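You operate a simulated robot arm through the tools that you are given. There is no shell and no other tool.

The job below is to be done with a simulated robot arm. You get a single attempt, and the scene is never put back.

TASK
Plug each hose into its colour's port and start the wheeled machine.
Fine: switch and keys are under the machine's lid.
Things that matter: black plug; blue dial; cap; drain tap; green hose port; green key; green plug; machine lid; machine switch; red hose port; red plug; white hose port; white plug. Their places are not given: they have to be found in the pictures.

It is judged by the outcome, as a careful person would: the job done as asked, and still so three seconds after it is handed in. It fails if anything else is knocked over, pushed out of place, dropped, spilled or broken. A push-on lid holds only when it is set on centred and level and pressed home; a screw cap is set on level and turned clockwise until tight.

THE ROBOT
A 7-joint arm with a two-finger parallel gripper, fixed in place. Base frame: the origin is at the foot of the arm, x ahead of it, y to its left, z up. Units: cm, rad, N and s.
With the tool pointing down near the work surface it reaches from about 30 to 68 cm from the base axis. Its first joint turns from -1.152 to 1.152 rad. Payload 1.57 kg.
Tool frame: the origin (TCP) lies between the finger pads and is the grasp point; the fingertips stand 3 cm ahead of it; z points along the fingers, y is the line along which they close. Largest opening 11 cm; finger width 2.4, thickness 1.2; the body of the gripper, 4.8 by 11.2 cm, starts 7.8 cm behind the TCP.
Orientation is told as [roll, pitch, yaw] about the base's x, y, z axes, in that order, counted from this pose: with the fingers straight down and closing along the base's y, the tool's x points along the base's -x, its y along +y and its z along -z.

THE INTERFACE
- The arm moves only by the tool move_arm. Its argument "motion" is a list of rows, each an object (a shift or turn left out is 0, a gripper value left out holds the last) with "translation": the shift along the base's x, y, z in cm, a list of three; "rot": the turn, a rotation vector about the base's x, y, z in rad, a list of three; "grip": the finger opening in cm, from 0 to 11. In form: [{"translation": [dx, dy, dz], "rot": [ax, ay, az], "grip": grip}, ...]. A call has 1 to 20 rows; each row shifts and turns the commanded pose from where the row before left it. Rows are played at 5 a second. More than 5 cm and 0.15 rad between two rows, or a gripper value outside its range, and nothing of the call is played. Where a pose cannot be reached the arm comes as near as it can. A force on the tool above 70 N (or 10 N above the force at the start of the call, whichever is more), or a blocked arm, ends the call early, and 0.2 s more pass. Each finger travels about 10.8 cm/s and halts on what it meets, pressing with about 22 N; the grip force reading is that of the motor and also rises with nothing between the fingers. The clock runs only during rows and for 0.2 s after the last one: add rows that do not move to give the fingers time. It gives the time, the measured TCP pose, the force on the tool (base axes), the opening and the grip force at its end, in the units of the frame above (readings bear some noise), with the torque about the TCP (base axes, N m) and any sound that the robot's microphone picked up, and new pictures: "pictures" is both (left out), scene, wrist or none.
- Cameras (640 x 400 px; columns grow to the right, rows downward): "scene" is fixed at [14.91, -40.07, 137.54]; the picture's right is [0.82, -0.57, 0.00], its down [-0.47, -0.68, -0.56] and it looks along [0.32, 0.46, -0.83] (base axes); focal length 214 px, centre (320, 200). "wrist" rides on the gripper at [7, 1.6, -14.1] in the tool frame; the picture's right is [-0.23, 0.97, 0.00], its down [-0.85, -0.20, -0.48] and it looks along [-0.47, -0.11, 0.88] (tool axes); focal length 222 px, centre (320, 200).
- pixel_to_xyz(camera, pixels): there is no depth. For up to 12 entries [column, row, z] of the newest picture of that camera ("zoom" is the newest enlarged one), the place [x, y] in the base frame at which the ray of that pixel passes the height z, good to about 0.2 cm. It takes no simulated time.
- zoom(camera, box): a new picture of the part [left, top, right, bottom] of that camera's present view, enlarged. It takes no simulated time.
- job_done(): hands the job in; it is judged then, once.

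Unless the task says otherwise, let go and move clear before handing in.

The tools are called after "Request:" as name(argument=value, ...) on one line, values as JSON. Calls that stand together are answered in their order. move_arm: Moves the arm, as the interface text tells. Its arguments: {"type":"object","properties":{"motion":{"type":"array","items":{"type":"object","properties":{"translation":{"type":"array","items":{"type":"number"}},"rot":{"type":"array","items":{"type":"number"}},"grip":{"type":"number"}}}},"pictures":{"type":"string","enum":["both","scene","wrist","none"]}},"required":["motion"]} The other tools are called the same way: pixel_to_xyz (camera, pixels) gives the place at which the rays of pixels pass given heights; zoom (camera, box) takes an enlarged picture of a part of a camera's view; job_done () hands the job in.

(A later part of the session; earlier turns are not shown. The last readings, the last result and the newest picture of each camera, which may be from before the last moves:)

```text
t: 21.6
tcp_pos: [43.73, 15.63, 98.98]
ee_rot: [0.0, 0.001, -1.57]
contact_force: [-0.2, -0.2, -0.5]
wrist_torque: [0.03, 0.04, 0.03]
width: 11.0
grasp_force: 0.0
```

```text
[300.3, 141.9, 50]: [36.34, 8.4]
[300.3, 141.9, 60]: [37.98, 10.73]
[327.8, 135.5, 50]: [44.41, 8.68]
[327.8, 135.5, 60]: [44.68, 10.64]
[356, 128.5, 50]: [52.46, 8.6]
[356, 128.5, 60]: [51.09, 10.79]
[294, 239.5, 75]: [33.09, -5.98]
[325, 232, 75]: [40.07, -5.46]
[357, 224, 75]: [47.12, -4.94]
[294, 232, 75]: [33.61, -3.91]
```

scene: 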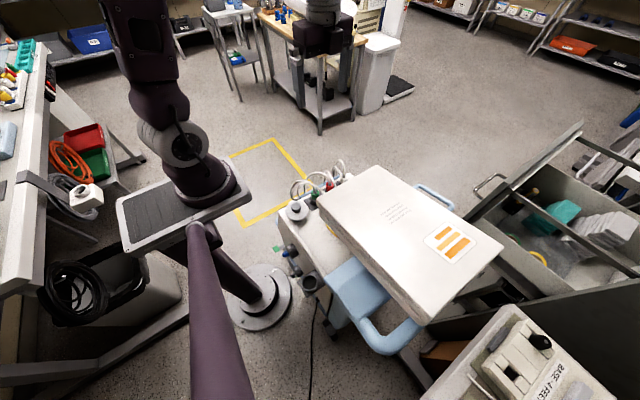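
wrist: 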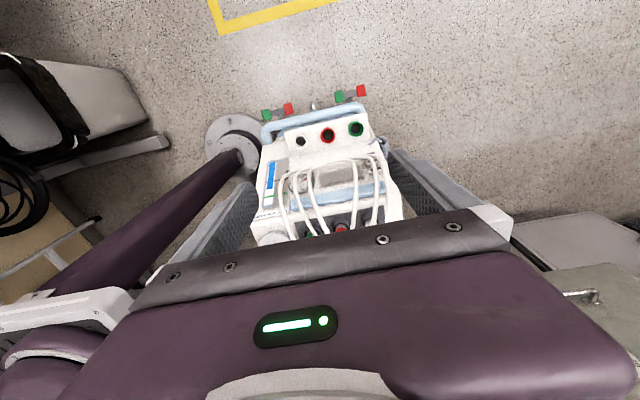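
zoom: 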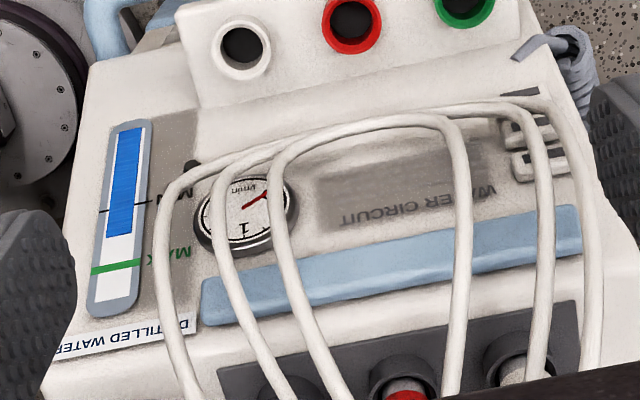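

Ports come out at z≈57.5: white (37.6,10.1), red (44.5,10.2), green (51.4,10.1). I need the port axis tilt, so I'll tilt the tool to view the port block from the +y side.

Request:
move_arm(motion=[{"translation": [0, 2, -2], "rot": [-0.12, 0, 0]}, {"translation": [0, 2, -2], "rot": [-0.12, 0, 0]}, {"translation": [0, 2, -2], "rot": [-0.12, 0, 0]}, {"translation": [0, 2, -2], "rot": [-0.12, 0, 0]}, {"translation": [0, 2, -2], "rot": [-0.12, 0, 0]}, {}, {}])

Request:
zoom(camera="wrist", box=[240, 60, 400, 160])

Request:
zoom(camera="wrist", box=[240, 130, 400, 230])

```text
t: 23.2
tcp_pos: [43.89, 25.62, 88.79]
ee_rot: [-0.001, -0.602, -1.569]
contact_force: [0.3, -0.4, 0.5]
wrist_torque: [0.01, -0.01, -0.02]
width: 11.0
grasp_force: 0.0
```

scene: 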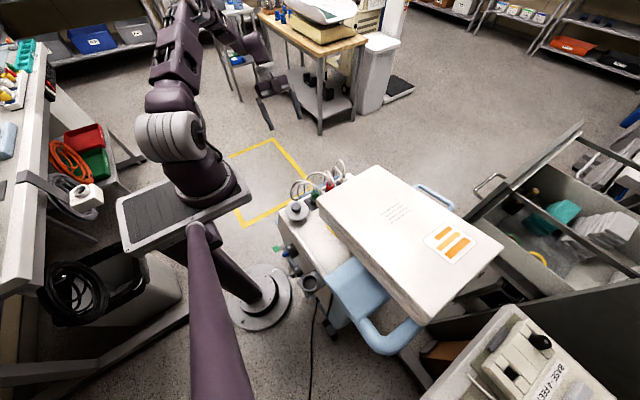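
wrist: 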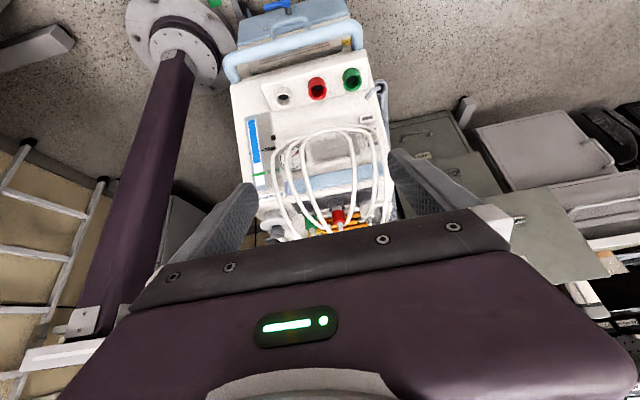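

```text
4.00 times, centred on (320, 110) of wrist
```

zoom: 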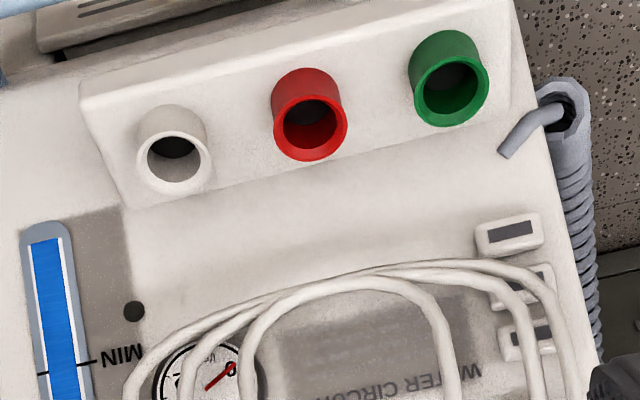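

```text
4.00 times, centred on (320, 180) of wrist
```

zoom: 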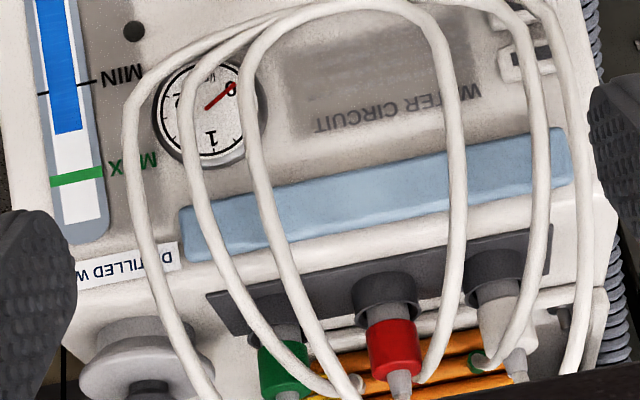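

From this 37°-off-vertical view, the ring rims are shifted upward relative to their bases, so the port axis is steeper than that. I'll zoom tightly here and then at a reduced tilt to find the axis.

Request:
zoom(camera="wrist", box=[300, 70, 340, 110])

Request:
move_arm(motion=[{"translation": [0, -2, 2], "rot": [0.1, 0, 0]}, {"translation": [0, -3, 2], "rot": [0.1, 0, 0]}, {"translation": [0, -3, 1], "rot": [0.1, 0, 0]}, {}, {}], pictures="wrist")

Request:
zoom(camera="wrist", box=[240, 70, 400, 170])

```text
10.00 times, centred on (320, 90) of wrist
```

zoom: 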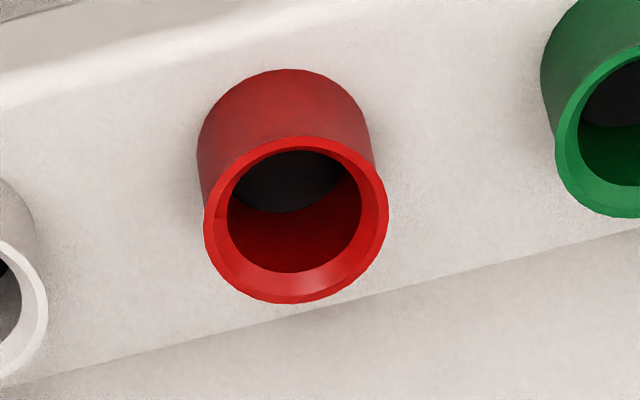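

```text
t: 24.4
tcp_pos: [43.85, 17.52, 93.95]
ee_rot: [-0.001, -0.299, -1.568]
contact_force: [-0.9, 0.0, 0.4]
wrist_torque: [0.04, 0.01, 0.0]
width: 11.0
grasp_force: 0.0
```

wrist: 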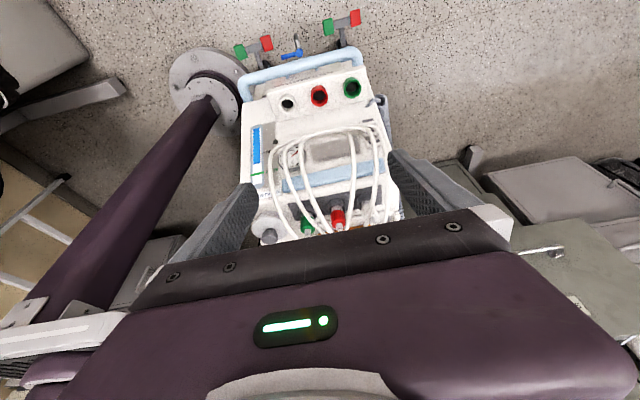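

```text
4.00 times, centred on (320, 120) of wrist
```

zoom: 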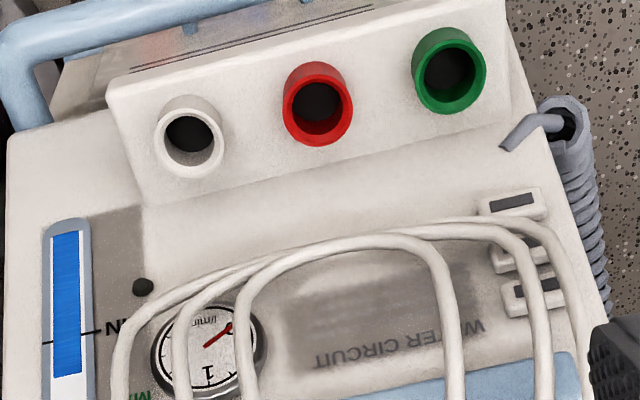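

At this 21° view the rims are still slightly shifted. A tight zoom here, then the next view nearer vertical.

Request:
zoom(camera="wrist", box=[300, 77, 340, 117])

Request:
move_arm(motion=[{"translation": [0, -2, 2], "rot": [0.1, 0, 0]}, {"translation": [0, -3, 1], "rot": [0.1, 0, 0]}, {}, {}], pictures="wrist")

Request:
zoom(camera="wrist", box=[300, 95, 340, 135])

Request:
zoom(camera="wrist", box=[240, 80, 400, 180])

```text
10.00 times, centred on (320, 97) of wrist
```

zoom: 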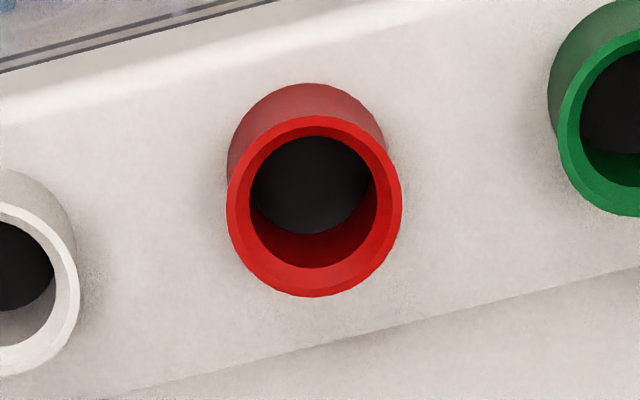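

```text
t: 25.4
tcp_pos: [43.71, 12.58, 96.86]
ee_rot: [-0.001, -0.1, -1.57]
contact_force: [0.4, -0.6, 0.7]
wrist_torque: [0.02, -0.02, 0.01]
width: 11.0
grasp_force: 0.1
```

wrist: 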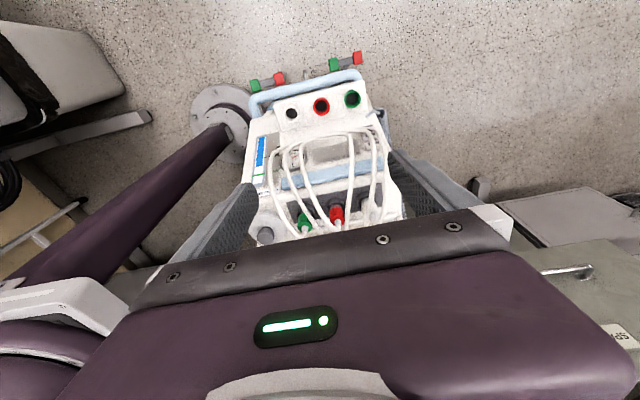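

```text
10.00 times, centred on (320, 115) of wrist
```

zoom: 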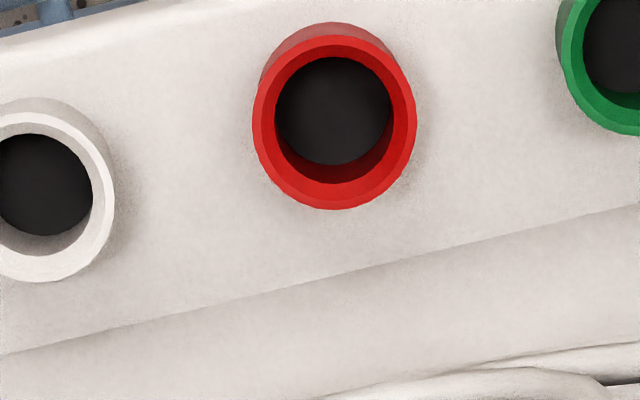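

```text
4.00 times, centred on (320, 130) of wrist
```

zoom: 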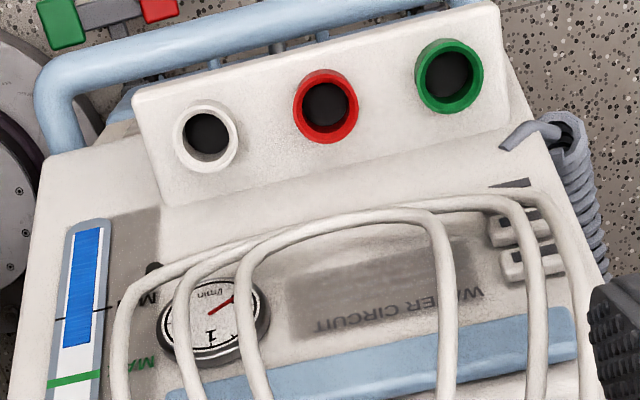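

The rim/base offsets across views now fit a vertical port axis (tilt ≈ 0°). I'll project the rim centres from this view to refine positions.

Request:
pixel_to_xyz(camera="wrist", pixels=[[291.8, 114.7, 55], [291.8, 114.7, 60], [321.4, 107.2, 55], [321.4, 107.2, 60], [352.2, 99.9, 55], [352.2, 99.9, 60]])

Request:
zoom(camera="wrist", box=[270, 180, 390, 240])

Request:
zoom(camera="scene", box=[300, 165, 350, 210])

```text
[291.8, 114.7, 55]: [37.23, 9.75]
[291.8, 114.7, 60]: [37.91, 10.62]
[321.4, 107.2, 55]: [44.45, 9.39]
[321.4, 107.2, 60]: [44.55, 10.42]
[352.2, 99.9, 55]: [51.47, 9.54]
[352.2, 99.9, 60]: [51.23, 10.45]
```

```text
5.33 times, centred on (330, 210) of wrist
```

zoom: 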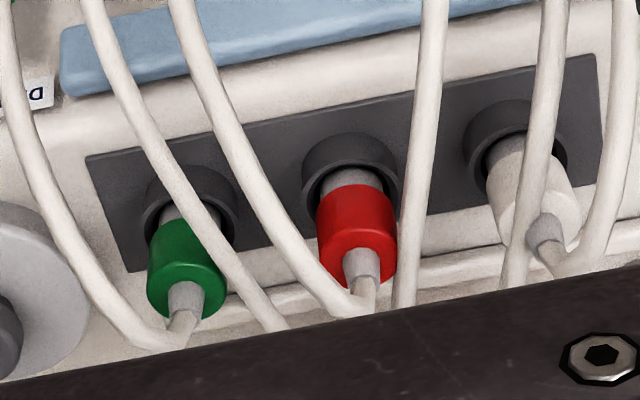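

```text
8.89 times, centred on (325, 188) of scene
```

zoom: 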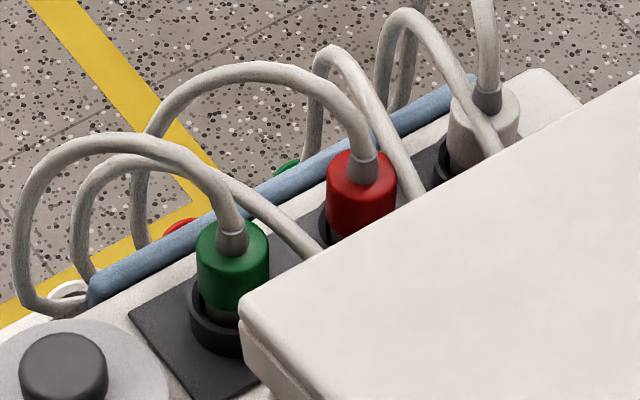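

Ports: white (37.7,10.2), red (44.5,10.1), green (51.3,10.1), rim z≈57.9. Now I'll triangulate the plugs' top faces: wrist zoom (188,290),(360,258),(545,222), scene zoom (232,243),(362,178),(487,97).

Request:
pixel_to_xyz(camera="zoom", pixels=[[232, 243, 75], [232, 243, 80], [362, 178, 75], [362, 178, 80], [487, 100, 75], [487, 100, 80], [65, 375, 70], [65, 375, 75]])

Request:
pixel_to_xyz(camera="wrist", pixels=[[305.25, 226.9, 75], [305.25, 226.9, 80], [337.5, 220.9, 75], [337.5, 220.9, 80], [370.3, 214.1, 75], [370.3, 214.1, 80]])

```text
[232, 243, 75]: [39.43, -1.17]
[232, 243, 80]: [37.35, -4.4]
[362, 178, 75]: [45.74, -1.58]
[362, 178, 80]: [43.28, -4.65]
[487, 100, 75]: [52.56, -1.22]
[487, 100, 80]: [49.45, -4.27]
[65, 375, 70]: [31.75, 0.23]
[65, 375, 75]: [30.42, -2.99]
```

```text
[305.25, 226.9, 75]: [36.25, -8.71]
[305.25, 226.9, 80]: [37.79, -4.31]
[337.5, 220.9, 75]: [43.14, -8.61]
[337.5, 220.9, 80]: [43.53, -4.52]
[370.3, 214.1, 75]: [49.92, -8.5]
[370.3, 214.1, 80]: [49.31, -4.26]
```

At z=80 both cameras agree: plug top faces are green (37.5,−4.35), red (43.4,−4.6), white (49.4,−4.3). I'll move above the green plug with yaw ≈−0.98, so its hose (leaving toward −x+y) passes between the fingers, and open the fingers to 5 cm.

Request:
move_arm(motion=[{"translation": [0, -2, 1], "rot": [0.1, 0, 0], "grip": 5}, {"translation": [-1.2, -3, 0], "rot": [0, 0, 0.12]}, {"translation": [-1.2, -3, 0], "rot": [0, 0, 0.12]}, {"translation": [-1.2, -3, 0], "rot": [0, 0, 0.12]}, {"translation": [-1.3, -3, 0], "rot": [0, 0, 0.12]}, {"translation": [-1.3, -3, 0], "rot": [0, 0, 0.11]}, {}, {}])

Request:
zoom(camera="wrist", box=[220, 80, 420, 240])

Request:
zoom(camera="scene", box=[270, 120, 370, 220])

```text
t: 27.2
tcp_pos: [37.67, -4.32, 97.89]
ee_rot: [0.0, 0.001, -0.977]
contact_force: [0.4, 0.7, -0.8]
wrist_torque: [0.03, 0.03, 0.03]
width: 5.0
grasp_force: 0.0
```

scene: 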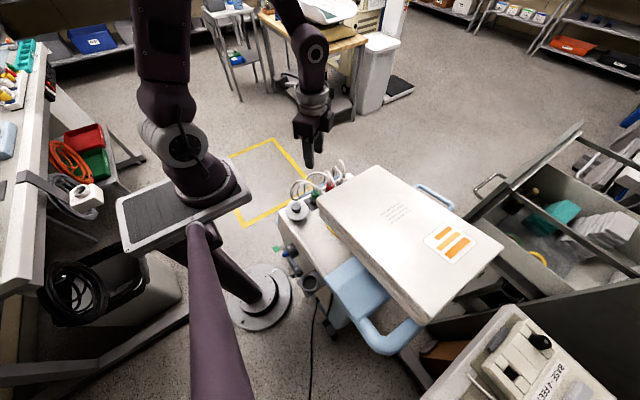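
wrist: 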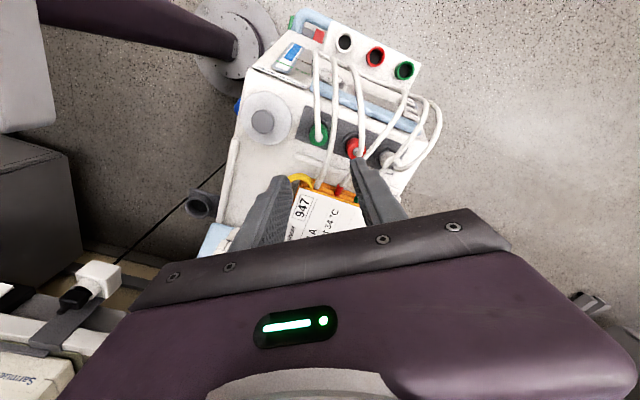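

```text
2.50 times, centred on (320, 160) of wrist
```

zoom: 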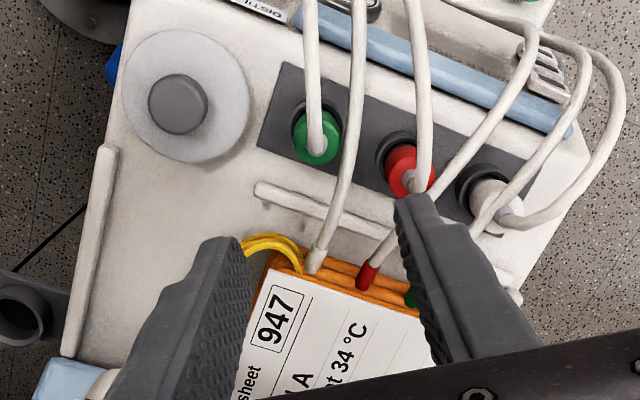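

```text
4.00 times, centred on (320, 170) of scene
```

zoom: 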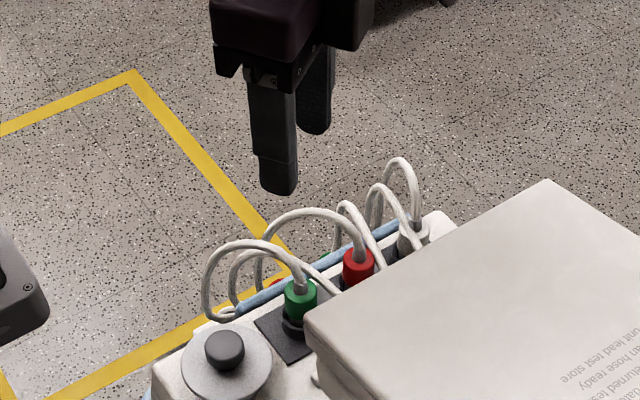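

The green hose heads along the gap between the fingers, which is what I wanted. I'll verify the green plug's position from this near-overhead view before descending.

Request:
pixel_to_xyz(camera="wrist", pixels=[[319.2, 139.2, 80], [319.2, 139.2, 78], [354, 148, 80], [387, 157, 80], [334, 140, 85], [334, 140, 90]])

Request:
zoom(camera="wrist", box=[290, 110, 390, 180])

```text
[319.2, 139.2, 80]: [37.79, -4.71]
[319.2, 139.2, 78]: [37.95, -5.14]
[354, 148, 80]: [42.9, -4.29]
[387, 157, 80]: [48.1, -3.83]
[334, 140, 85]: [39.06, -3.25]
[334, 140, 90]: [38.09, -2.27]
```

```text
5.71 times, centred on (340, 145) of wrist
```

zoom: 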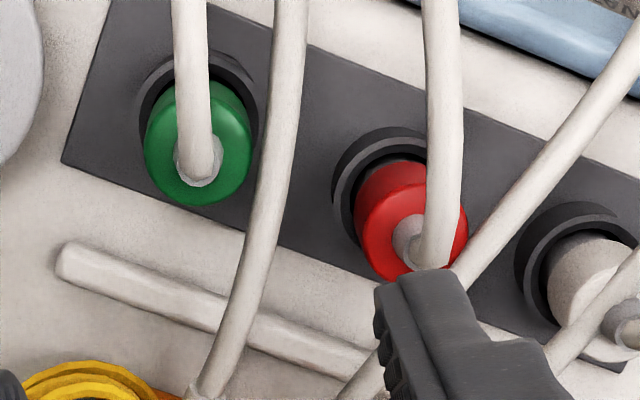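

The green plug is confirmed at about (37.6,−4.35). I'll open slightly to 5.6 cm so the neighbouring hose fits inside the fingers, and descend to z≈79.

Request:
move_arm(motion=[{"translation": [-0.1, 0, -3], "grip": 5.6}, {"translation": [0, 0, -3]}, {"translation": [0, 0, -3]}, {"translation": [0, 0, -2]}, {"translation": [0, 0, -2]}, {}, {}])

Request:
zoom(camera="wrist", box=[220, 80, 420, 240])

Request:
zoom(camera="scene", box=[280, 140, 360, 220])

```text
t: 28.8
tcp_pos: [37.58, -4.27, 84.82]
ee_rot: [0.0, -0.001, -0.977]
contact_force: [-0.1, 0.4, -0.4]
wrist_torque: [-0.01, -0.02, 0.01]
width: 5.57
grasp_force: 0.0
```

scene: 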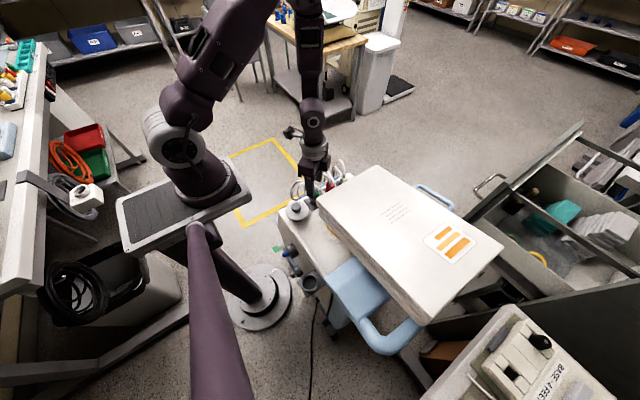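
wrist: 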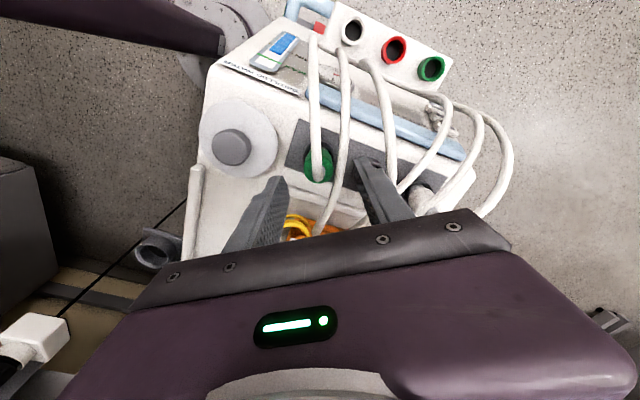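

```text
2.50 times, centred on (320, 160) of wrist
```

zoom: 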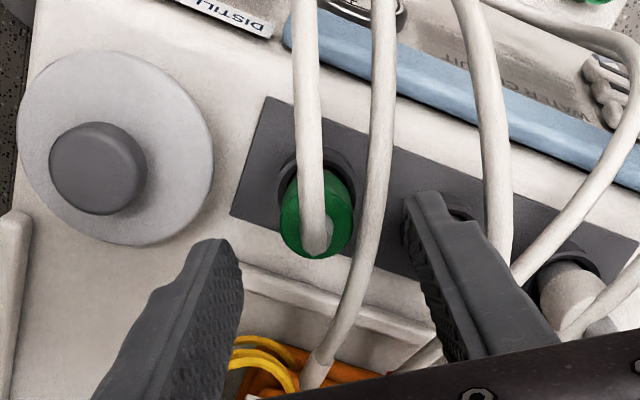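

```text
5.00 times, centred on (320, 180) of scene
```

zoom: 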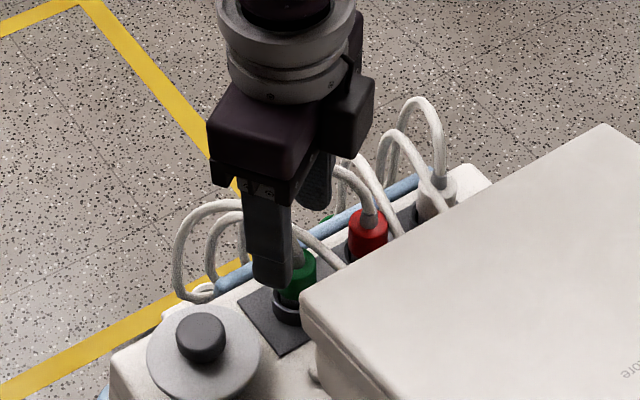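

The fingers straddle the green plug symmetrically (tips at (228,245) and (410,200), plug at (318,220)). I'll continue down to z≈79.

Request:
move_arm(motion=[{"translation": [0, 0, -1.5]}, {"translation": [0, 0, -1.5]}, {"translation": [0, 0, -1.5]}, {"translation": [0, 0, -1.2]}, {}], pictures="none")

Request:
zoom(camera="scene", box=[290, 160, 350, 220])

Request:
zoom(camera="wrist", box=[250, 120, 420, 230])

```text
t: 30.0
tcp_pos: [37.56, -4.33, 79.1]
ee_rot: [-0.001, 0.0, -0.978]
contact_force: [-0.3, 1.0, 0.2]
wrist_torque: [-0.01, 0.0, 0.0]
width: 5.6
grasp_force: 0.1
```

```text
6.67 times, centred on (320, 190) of scene
```

zoom: 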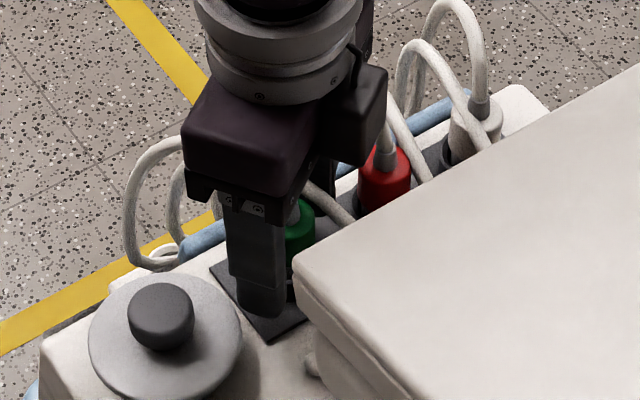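

```text
3.64 times, centred on (335, 175) of wrist
```

zoom: 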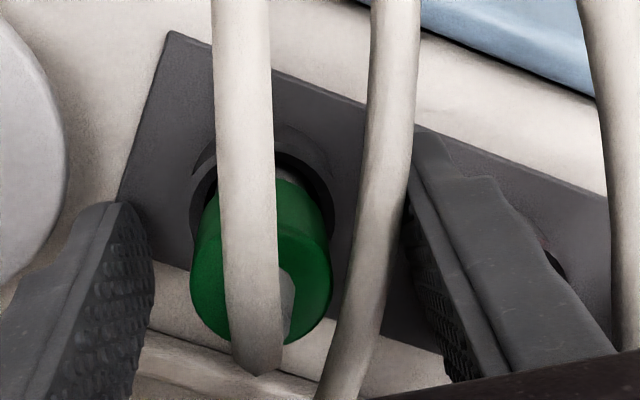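

The plug sits between the fingers with contact-free readings. I'll close on it.

Request:
move_arm(motion=[{"grip": 1.5}, {}, {}, {}], pictures="none")

Request:
zoom(camera="wrist", box=[250, 120, 420, 230])

Request:
zoom(camera="scene", box=[290, 160, 350, 220])

```text
t: 31.0
tcp_pos: [37.4, -4.51, 79.14]
ee_rot: [-0.003, 0.001, -0.979]
contact_force: [-10.3, -10.6, -10.4]
wrist_torque: [-0.55, 0.18, -0.34]
width: 3.62
grasp_force: 43.0
```

```text
3.64 times, centred on (335, 175) of wrist
```

zoom: 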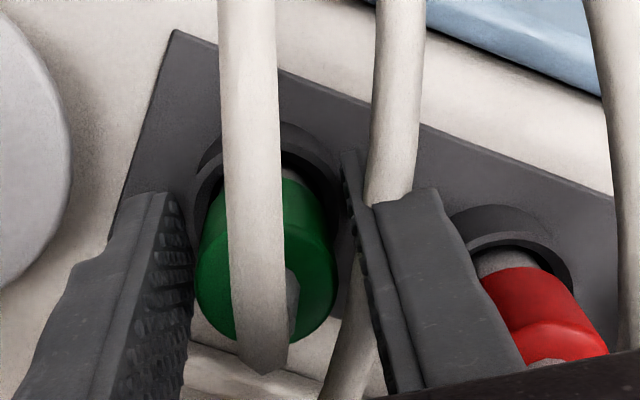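

```text
6.67 times, centred on (320, 190) of scene
```

zoom: 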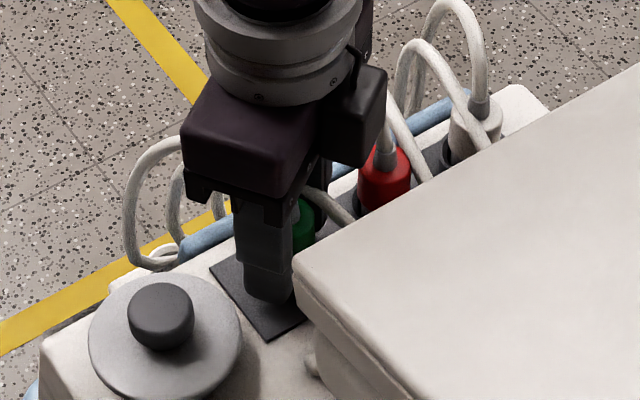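

The fingers stopped at 3.6 cm with a net side force of (−10,−10), so the left finger met the plug first and I'm off-centre by about 0.4 cm. I'll reopen, shift toward (−x,−y) and close again.

Request:
move_arm(motion=[{"grip": 5}, {"translation": [-0.4, -0.28, 0]}, {}, {"grip": 1.5}, {}, {}, {}], pictures="none")

Request:
zoom(camera="wrist", box=[250, 120, 420, 230])

Request:
zoom(camera="scene", box=[290, 160, 350, 220])

```text
t: 32.6
tcp_pos: [37.35, -4.44, 79.24]
ee_rot: [0.006, -0.002, -0.974]
contact_force: [31.0, 32.0, 0.2]
wrist_torque: [0.38, -0.97, 0.2]
width: 3.62
grasp_force: 42.7
```

```text
3.64 times, centred on (335, 175) of wrist
```

zoom: 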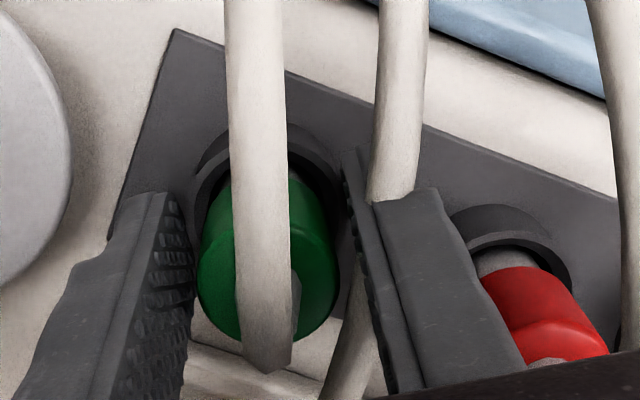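

```text
6.67 times, centred on (320, 190) of scene
```

zoom: 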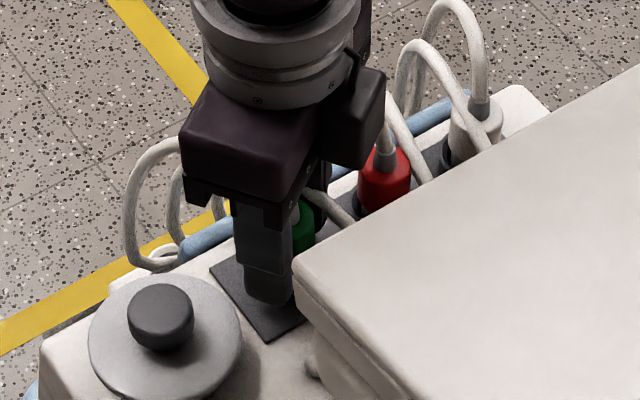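

The width is again 3.62 cm at nearly the same place, though the body looks about 2.7 cm wide, so the tips are likely clamping the holder cup. I'll open, recentre, rise 1.4 cm and close on the plug body only.

Request:
move_arm(motion=[{"grip": 5}, {"translation": [0.26, 0.18, 0.7]}, {"translation": [0, 0, 0.7]}, {}, {"grip": 1.5}, {}, {}, {}], pictures="none")

Request:
zoom(camera="wrist", box=[250, 120, 420, 230])

```text
t: 34.4
tcp_pos: [37.53, -4.43, 80.53]
ee_rot: [0.0, 0.0, -0.98]
contact_force: [-1.5, 0.4, 1.5]
wrist_torque: [0.01, -0.01, 0.01]
width: 2.61
grasp_force: 21.9
```

```text
3.64 times, centred on (335, 175) of wrist
```

zoom: 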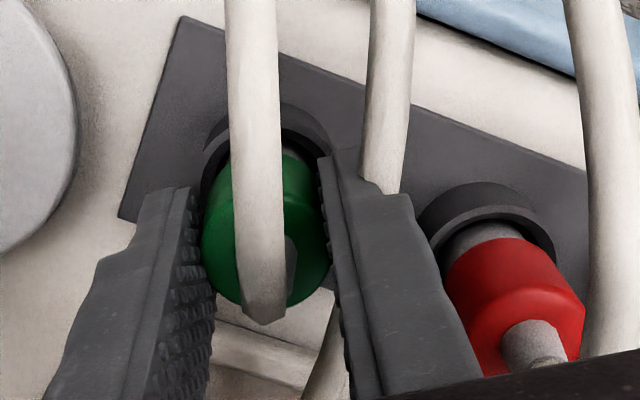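

Width 2.61 cm with balanced forces: the plug body is gripped, and the hose doesn't obstruct. I'll pull straight up.

Request:
move_arm(motion=[{"translation": [0, 0, 0.5]}, {"translation": [0, 0, 0.5]}, {"translation": [0, 0, 1]}, {"translation": [0, 0, 1]}, {"translation": [0, 0, 1]}, {"translation": [0, 0, 2]}, {}])

Request:
zoom(camera="wrist", box=[220, 80, 420, 240])

Request:
zoom(camera="scene", box=[270, 140, 370, 220])

```text
t: 36.0
tcp_pos: [37.44, -4.54, 86.55]
ee_rot: [0.0, 0.001, -0.976]
contact_force: [-0.4, -1.1, -1.0]
wrist_torque: [0.0, 0.02, 0.0]
width: 2.61
grasp_force: 22.3
```

scene: 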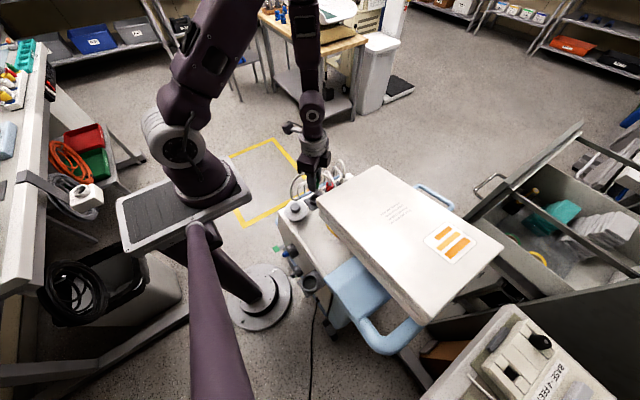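
wrist: 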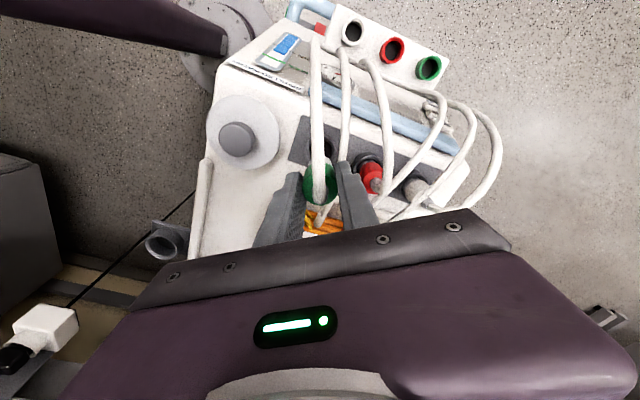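

```text
2.50 times, centred on (320, 160) of wrist
```

zoom: 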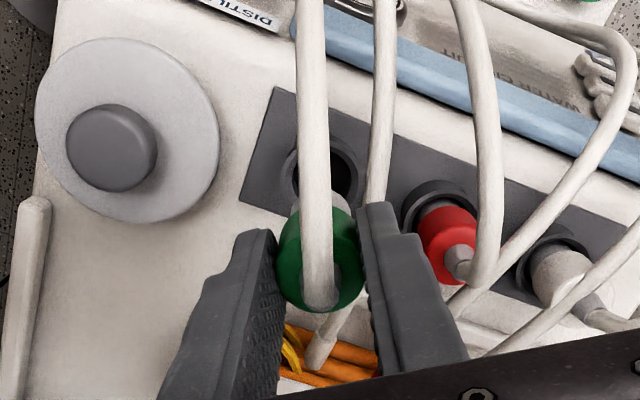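

```text
5.00 times, centred on (320, 180) of scene
```

zoom: 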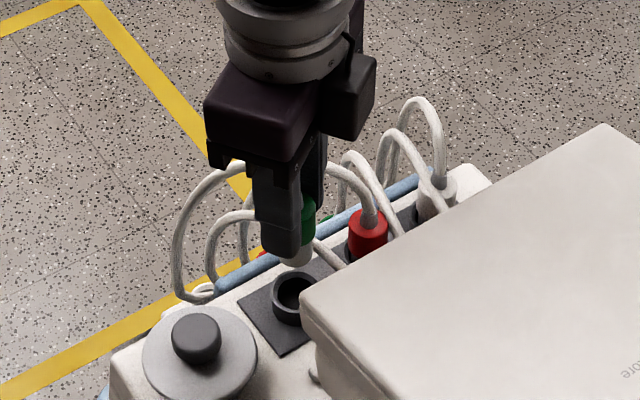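

The green plug is out of its holder and held securely. I'll carry it over +y then +x to above the green port at (51.3,10.1), rotating to yaw −1.57 on the way.

Request:
move_arm(motion=[{"translation": [0, 0, 2]}, {"translation": [0, 3.6, 0], "rot": [0, 0, -0.1]}, {"translation": [0, 3.7, 0], "rot": [0, 0, -0.1]}, {"translation": [0, 3.7, 0], "rot": [0, 0, -0.1]}, {"translation": [0, 3.6, 0], "rot": [0, 0, -0.1]}, {"translation": [3.4, 0, 0], "rot": [0, 0, -0.1]}, {"translation": [3.4, 0, 0], "rot": [0, 0, -0.09]}, {"translation": [3.5, 0, 0]}, {"translation": [3.5, 0, 0]}, {}, {}])

Request:
zoom(camera="wrist", box=[220, 80, 420, 240])

Request:
zoom(camera="scene", box=[280, 100, 380, 220])

```text
t: 38.4
tcp_pos: [51.23, 10.16, 88.52]
ee_rot: [0.0, 0.0, -1.57]
contact_force: [0.0, 0.0, -0.5]
wrist_torque: [-0.05, -0.02, 0.02]
width: 2.61
grasp_force: 21.9
```

scene: 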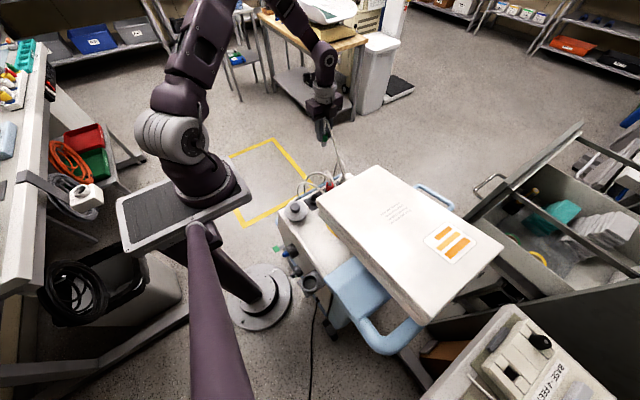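
wrist: 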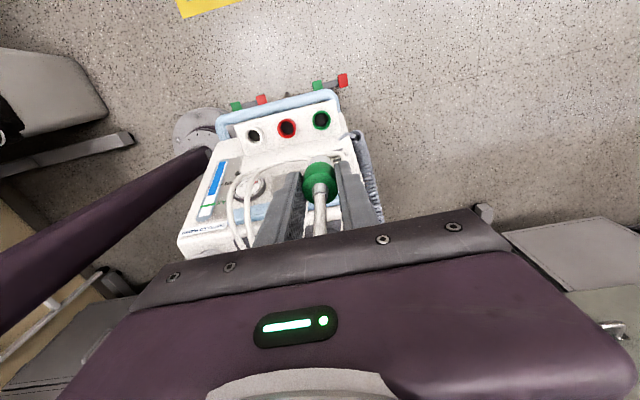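

```text
2.50 times, centred on (320, 160) of wrist
```

zoom: 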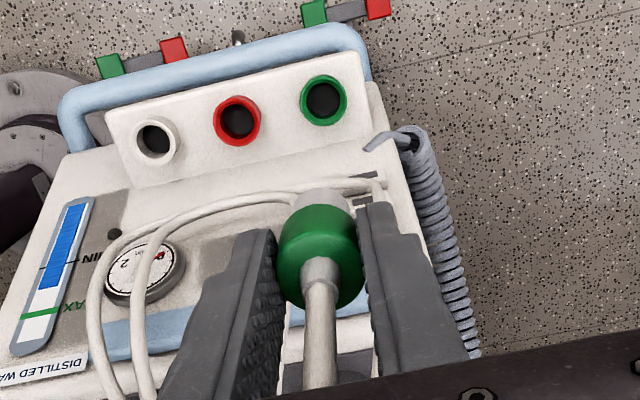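

```text
3.33 times, centred on (330, 160) of scene
```

zoom: 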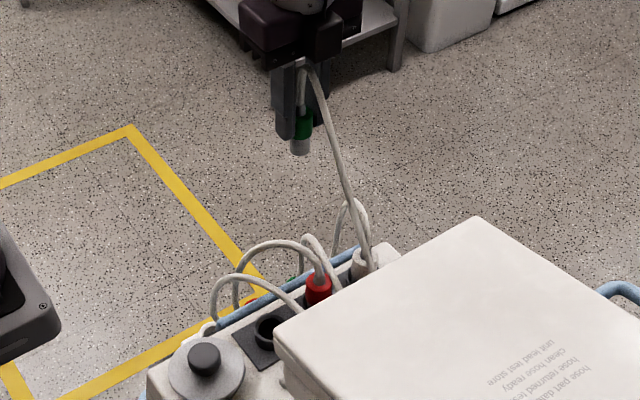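

The plug follows as expected and the green port is visible at zoom (324,100). I'll cross-check the port position and descend to z≈68.

Request:
pixel_to_xyz(camera="wrist", pixels=[[321.4, 120, 57.9], [286.8, 127.8, 57.9], [253.8, 135.2, 57.9]])

Request:
move_arm(motion=[{"translation": [0.1, 0, -4]}, {"translation": [0, 0, -4]}, {"translation": [0, 0, -4]}, {"translation": [0, 0, -4]}, {"translation": [0, 0, -3]}, {}, {}])

Request:
zoom(camera="wrist", box=[220, 80, 420, 240])

Request:
zoom(camera="scene", box=[290, 110, 370, 220])

```text
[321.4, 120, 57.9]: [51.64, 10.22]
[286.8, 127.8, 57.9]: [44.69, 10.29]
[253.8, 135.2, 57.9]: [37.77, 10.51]
```

```text
t: 40.0
tcp_pos: [51.29, 10.24, 69.57]
ee_rot: [0.001, 0.0, -1.569]
contact_force: [-0.8, 0.4, 0.0]
wrist_torque: [0.03, 0.0, 0.0]
width: 2.6
grasp_force: 22.3
```

scene: 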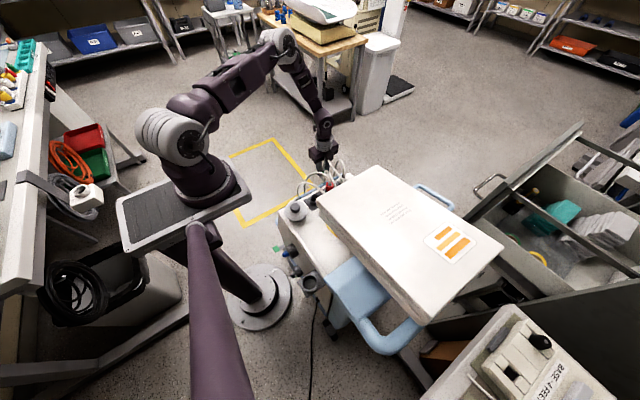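
wrist: 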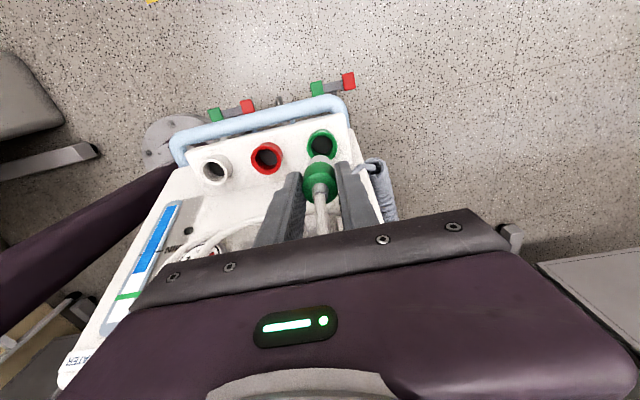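

```text
2.50 times, centred on (320, 160) of wrist
```

zoom: 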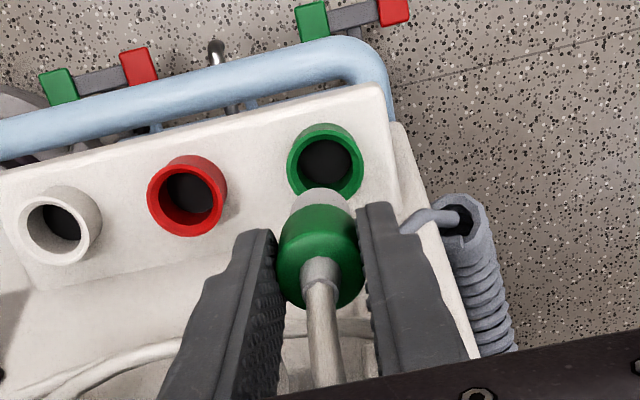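

```text
3.64 times, centred on (330, 165) of scene
```

zoom: 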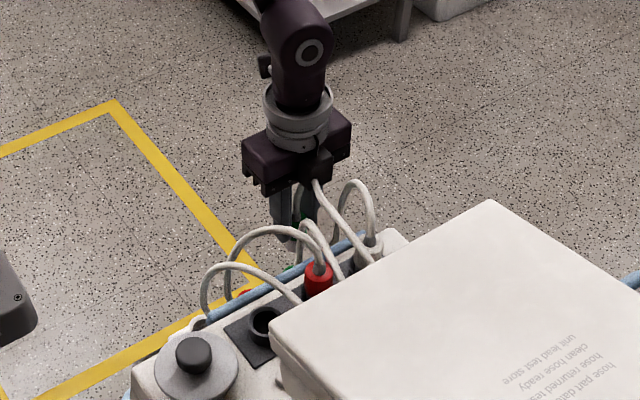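

Close view of all three rims now. I'll zoom tightly on the green port and project the rims again.

Request:
zoom(camera="wrist", box=[190, 110, 350, 210])

Request:
zoom(camera="wrist", box=[285, 115, 365, 215])

```text
4.00 times, centred on (270, 160) of wrist
```

zoom: 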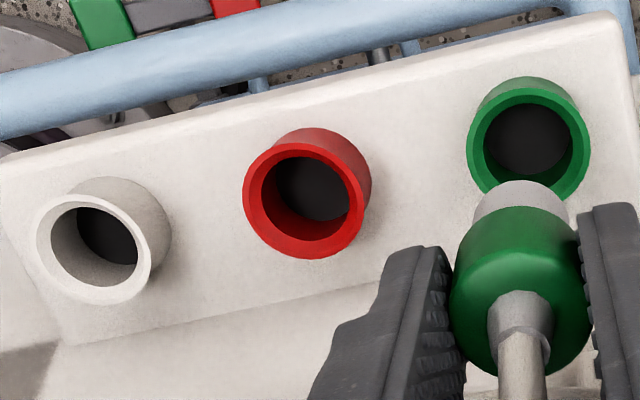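

```text
4.00 times, centred on (325, 165) of wrist
```

zoom: 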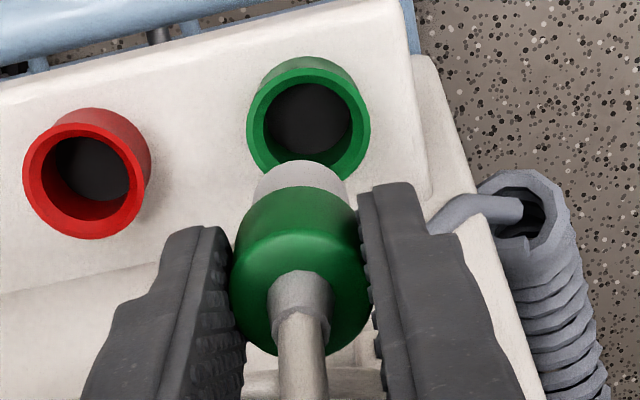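

I'll project these rim centres at z≈58.

Request:
pixel_to_xyz(camera="wrist", pixels=[[322.25, 146.5, 57], [322.25, 146.5, 59], [265.75, 160, 57], [265.75, 160, 59], [213.5, 172, 57], [213.5, 172, 59]])

```text
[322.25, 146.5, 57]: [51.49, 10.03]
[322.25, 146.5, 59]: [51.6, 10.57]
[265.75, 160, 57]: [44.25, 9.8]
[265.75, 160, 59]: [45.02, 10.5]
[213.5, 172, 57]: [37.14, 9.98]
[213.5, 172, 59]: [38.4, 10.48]
```

Now the held plug's own centre: its boss base is at first zoom (520,310) → wrist (320,187.5), which I'll project at z≈69, along with the nose.

Request:
pixel_to_xyz(camera="wrist", pixels=[[320, 188, 69], [320, 190, 69], [319.5, 186, 69]])

Request:
zoom(camera="wrist", box=[300, 140, 340, 215])

```text
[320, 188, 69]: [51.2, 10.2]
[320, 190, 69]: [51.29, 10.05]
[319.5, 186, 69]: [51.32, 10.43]
```

```text
5.33 times, centred on (320, 178) of wrist
```

zoom: 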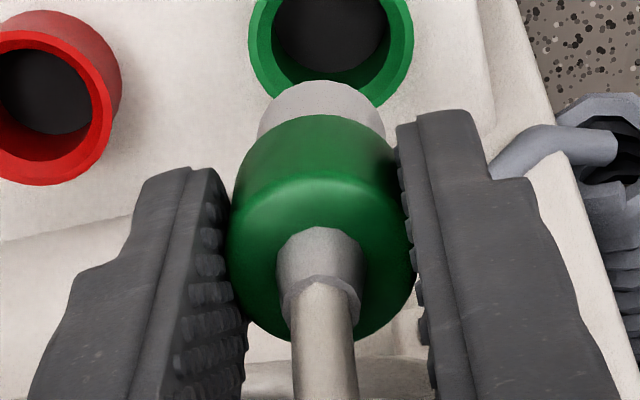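

The plug's axis is at the TCP (51.27,10.15); the port is at (51.4,10.1). I'll nudge by +0.12 in x and descend slowly, watching the force.

Request:
move_arm(motion=[{"translation": [0.12, -0.1, -1]}, {"translation": [0, 0, -1]}, {"translation": [0, 0, -1]}, {"translation": [0, 0, -1]}, {"translation": [0, 0, -0.5]}, {"translation": [0, 0, -0.5]}, {}], pictures="none")

Request:
zoom(camera="wrist", box=[270, 110, 370, 220])

```text
t: 41.6
tcp_pos: [51.52, 9.99, 64.73]
ee_rot: [0.001, 0.001, -1.569]
contact_force: [0.1, 0.0, -0.5]
wrist_torque: [0.02, -0.03, -0.01]
width: 2.6
grasp_force: 22.2
```

```text
3.64 times, centred on (320, 165) of wrist
```

zoom: 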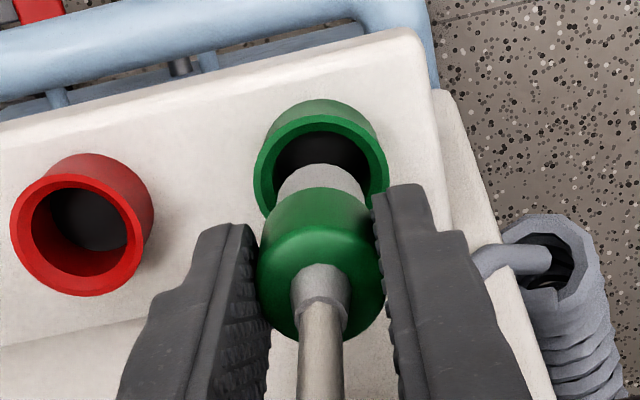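

The nose lines up with the green ring (both centred near column 321). Continuing down in small steps.

Request:
move_arm(motion=[{"translation": [0, 0, -0.5]}, {"translation": [0, 0, -0.5]}, {"translation": [0, 0, -0.5]}, {"translation": [0, 0, -0.5]}, {"translation": [0, 0, -0.5]}, {}], pictures="none")

Request:
zoom(camera="wrist", box=[270, 110, 370, 220])

```text
t: 43.0
tcp_pos: [51.41, 9.96, 62.04]
ee_rot: [0.002, 0.001, -1.568]
contact_force: [0.8, 1.6, -0.4]
wrist_torque: [0.07, -0.04, 0.01]
width: 2.58
grasp_force: 22.5
```

```text
3.64 times, centred on (320, 165) of wrist
```

zoom: 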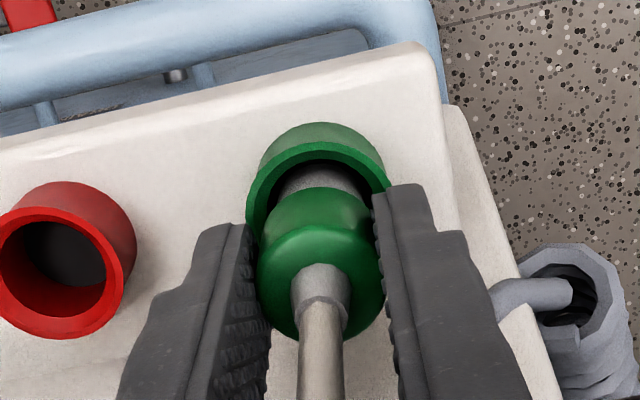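

The nose is inside the ring. I'll continue pressing down in small steps until a resistance shows.

Request:
move_arm(motion=[{"translation": [0, 0, -0.3]}, {"translation": [0, 0, -0.3]}, {"translation": [0, 0, -0.3]}, {}], pictures="none")

Request:
zoom(camera="wrist", box=[270, 110, 370, 220])

```text
t: 44.0
tcp_pos: [51.34, 10.13, 61.16]
ee_rot: [0.002, 0.0, -1.567]
contact_force: [0.1, 0.8, 11.2]
wrist_torque: [0.0, -0.06, 0.04]
width: 2.59
grasp_force: 22.3
```

```text
3.64 times, centred on (320, 165) of wrist
```

zoom: 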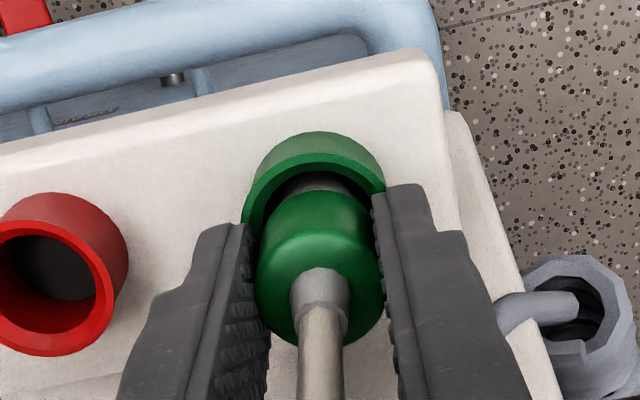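

An 11 N reaction has appeared. I'll press a little further to see whether it seats or clicks.

Request:
move_arm(motion=[{"translation": [0, 0, -0.2]}, {"translation": [0, 0, -0.2]}, {}], pictures="none")

Request:
zoom(camera="wrist", box=[270, 110, 370, 220])

```text
t: 44.8
tcp_pos: [51.51, 9.98, 60.88]
ee_rot: [0.003, 0.0, -1.569]
contact_force: [0.3, 1.3, 19.0]
wrist_torque: [0.04, 0.02, 0.0]
width: 2.59
grasp_force: 22.1
```

```text
3.64 times, centred on (320, 165) of wrist
```

zoom: 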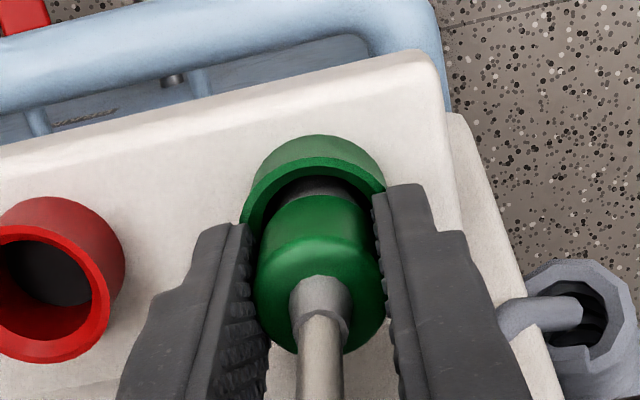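

Reaction is 19 N and the plug has slid slightly in the grip. I'll look from the scene camera to judge the seating.

Request:
zoom(camera="scene", box=[310, 160, 350, 200])

Request:
zoom(camera="wrist", box=[300, 140, 345, 190])

```text
10.00 times, centred on (330, 180) of scene
```

zoom: 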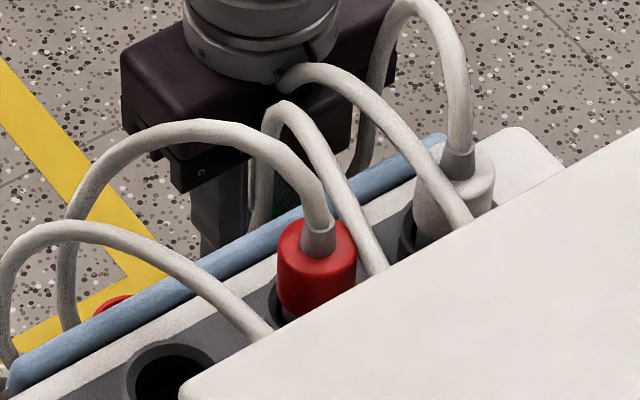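

```text
8.00 times, centred on (322, 165) of wrist
```

zoom: 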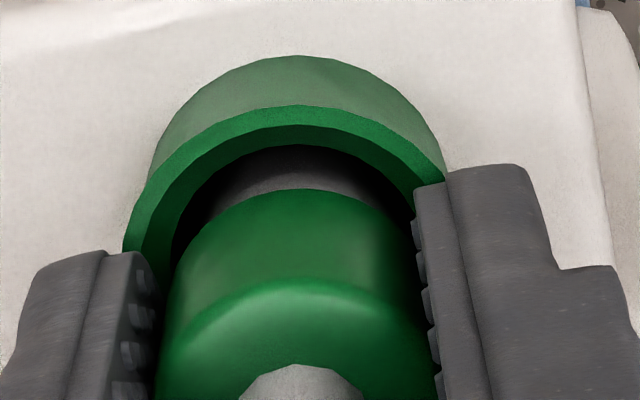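

The fingertips look to be right at the ring's rim, so they may be what is touching. I'll regrip about 1.3 cm higher on the body and press again.

Request:
move_arm(motion=[{"translation": [0, 0, 0.3]}, {"grip": 4}, {"translation": [0, 0, 0.5]}, {"translation": [0, 0, 0.5]}, {}, {"grip": 1.5}, {}, {}], pictures="none")

Request:
zoom(camera="wrist", box=[290, 130, 360, 200])

```text
t: 46.6
tcp_pos: [51.45, 10.02, 62.17]
ee_rot: [0.0, -0.001, -1.57]
contact_force: [1.0, 0.3, 1.3]
wrist_torque: [0.03, 0.02, 0.02]
width: 2.59
grasp_force: 21.9
```

```text
5.71 times, centred on (325, 165) of wrist
```

zoom: 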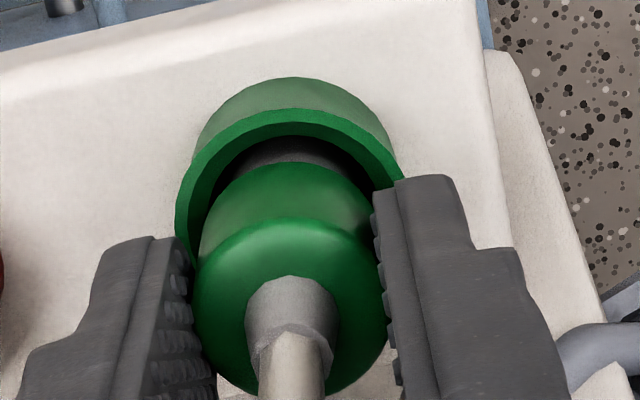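

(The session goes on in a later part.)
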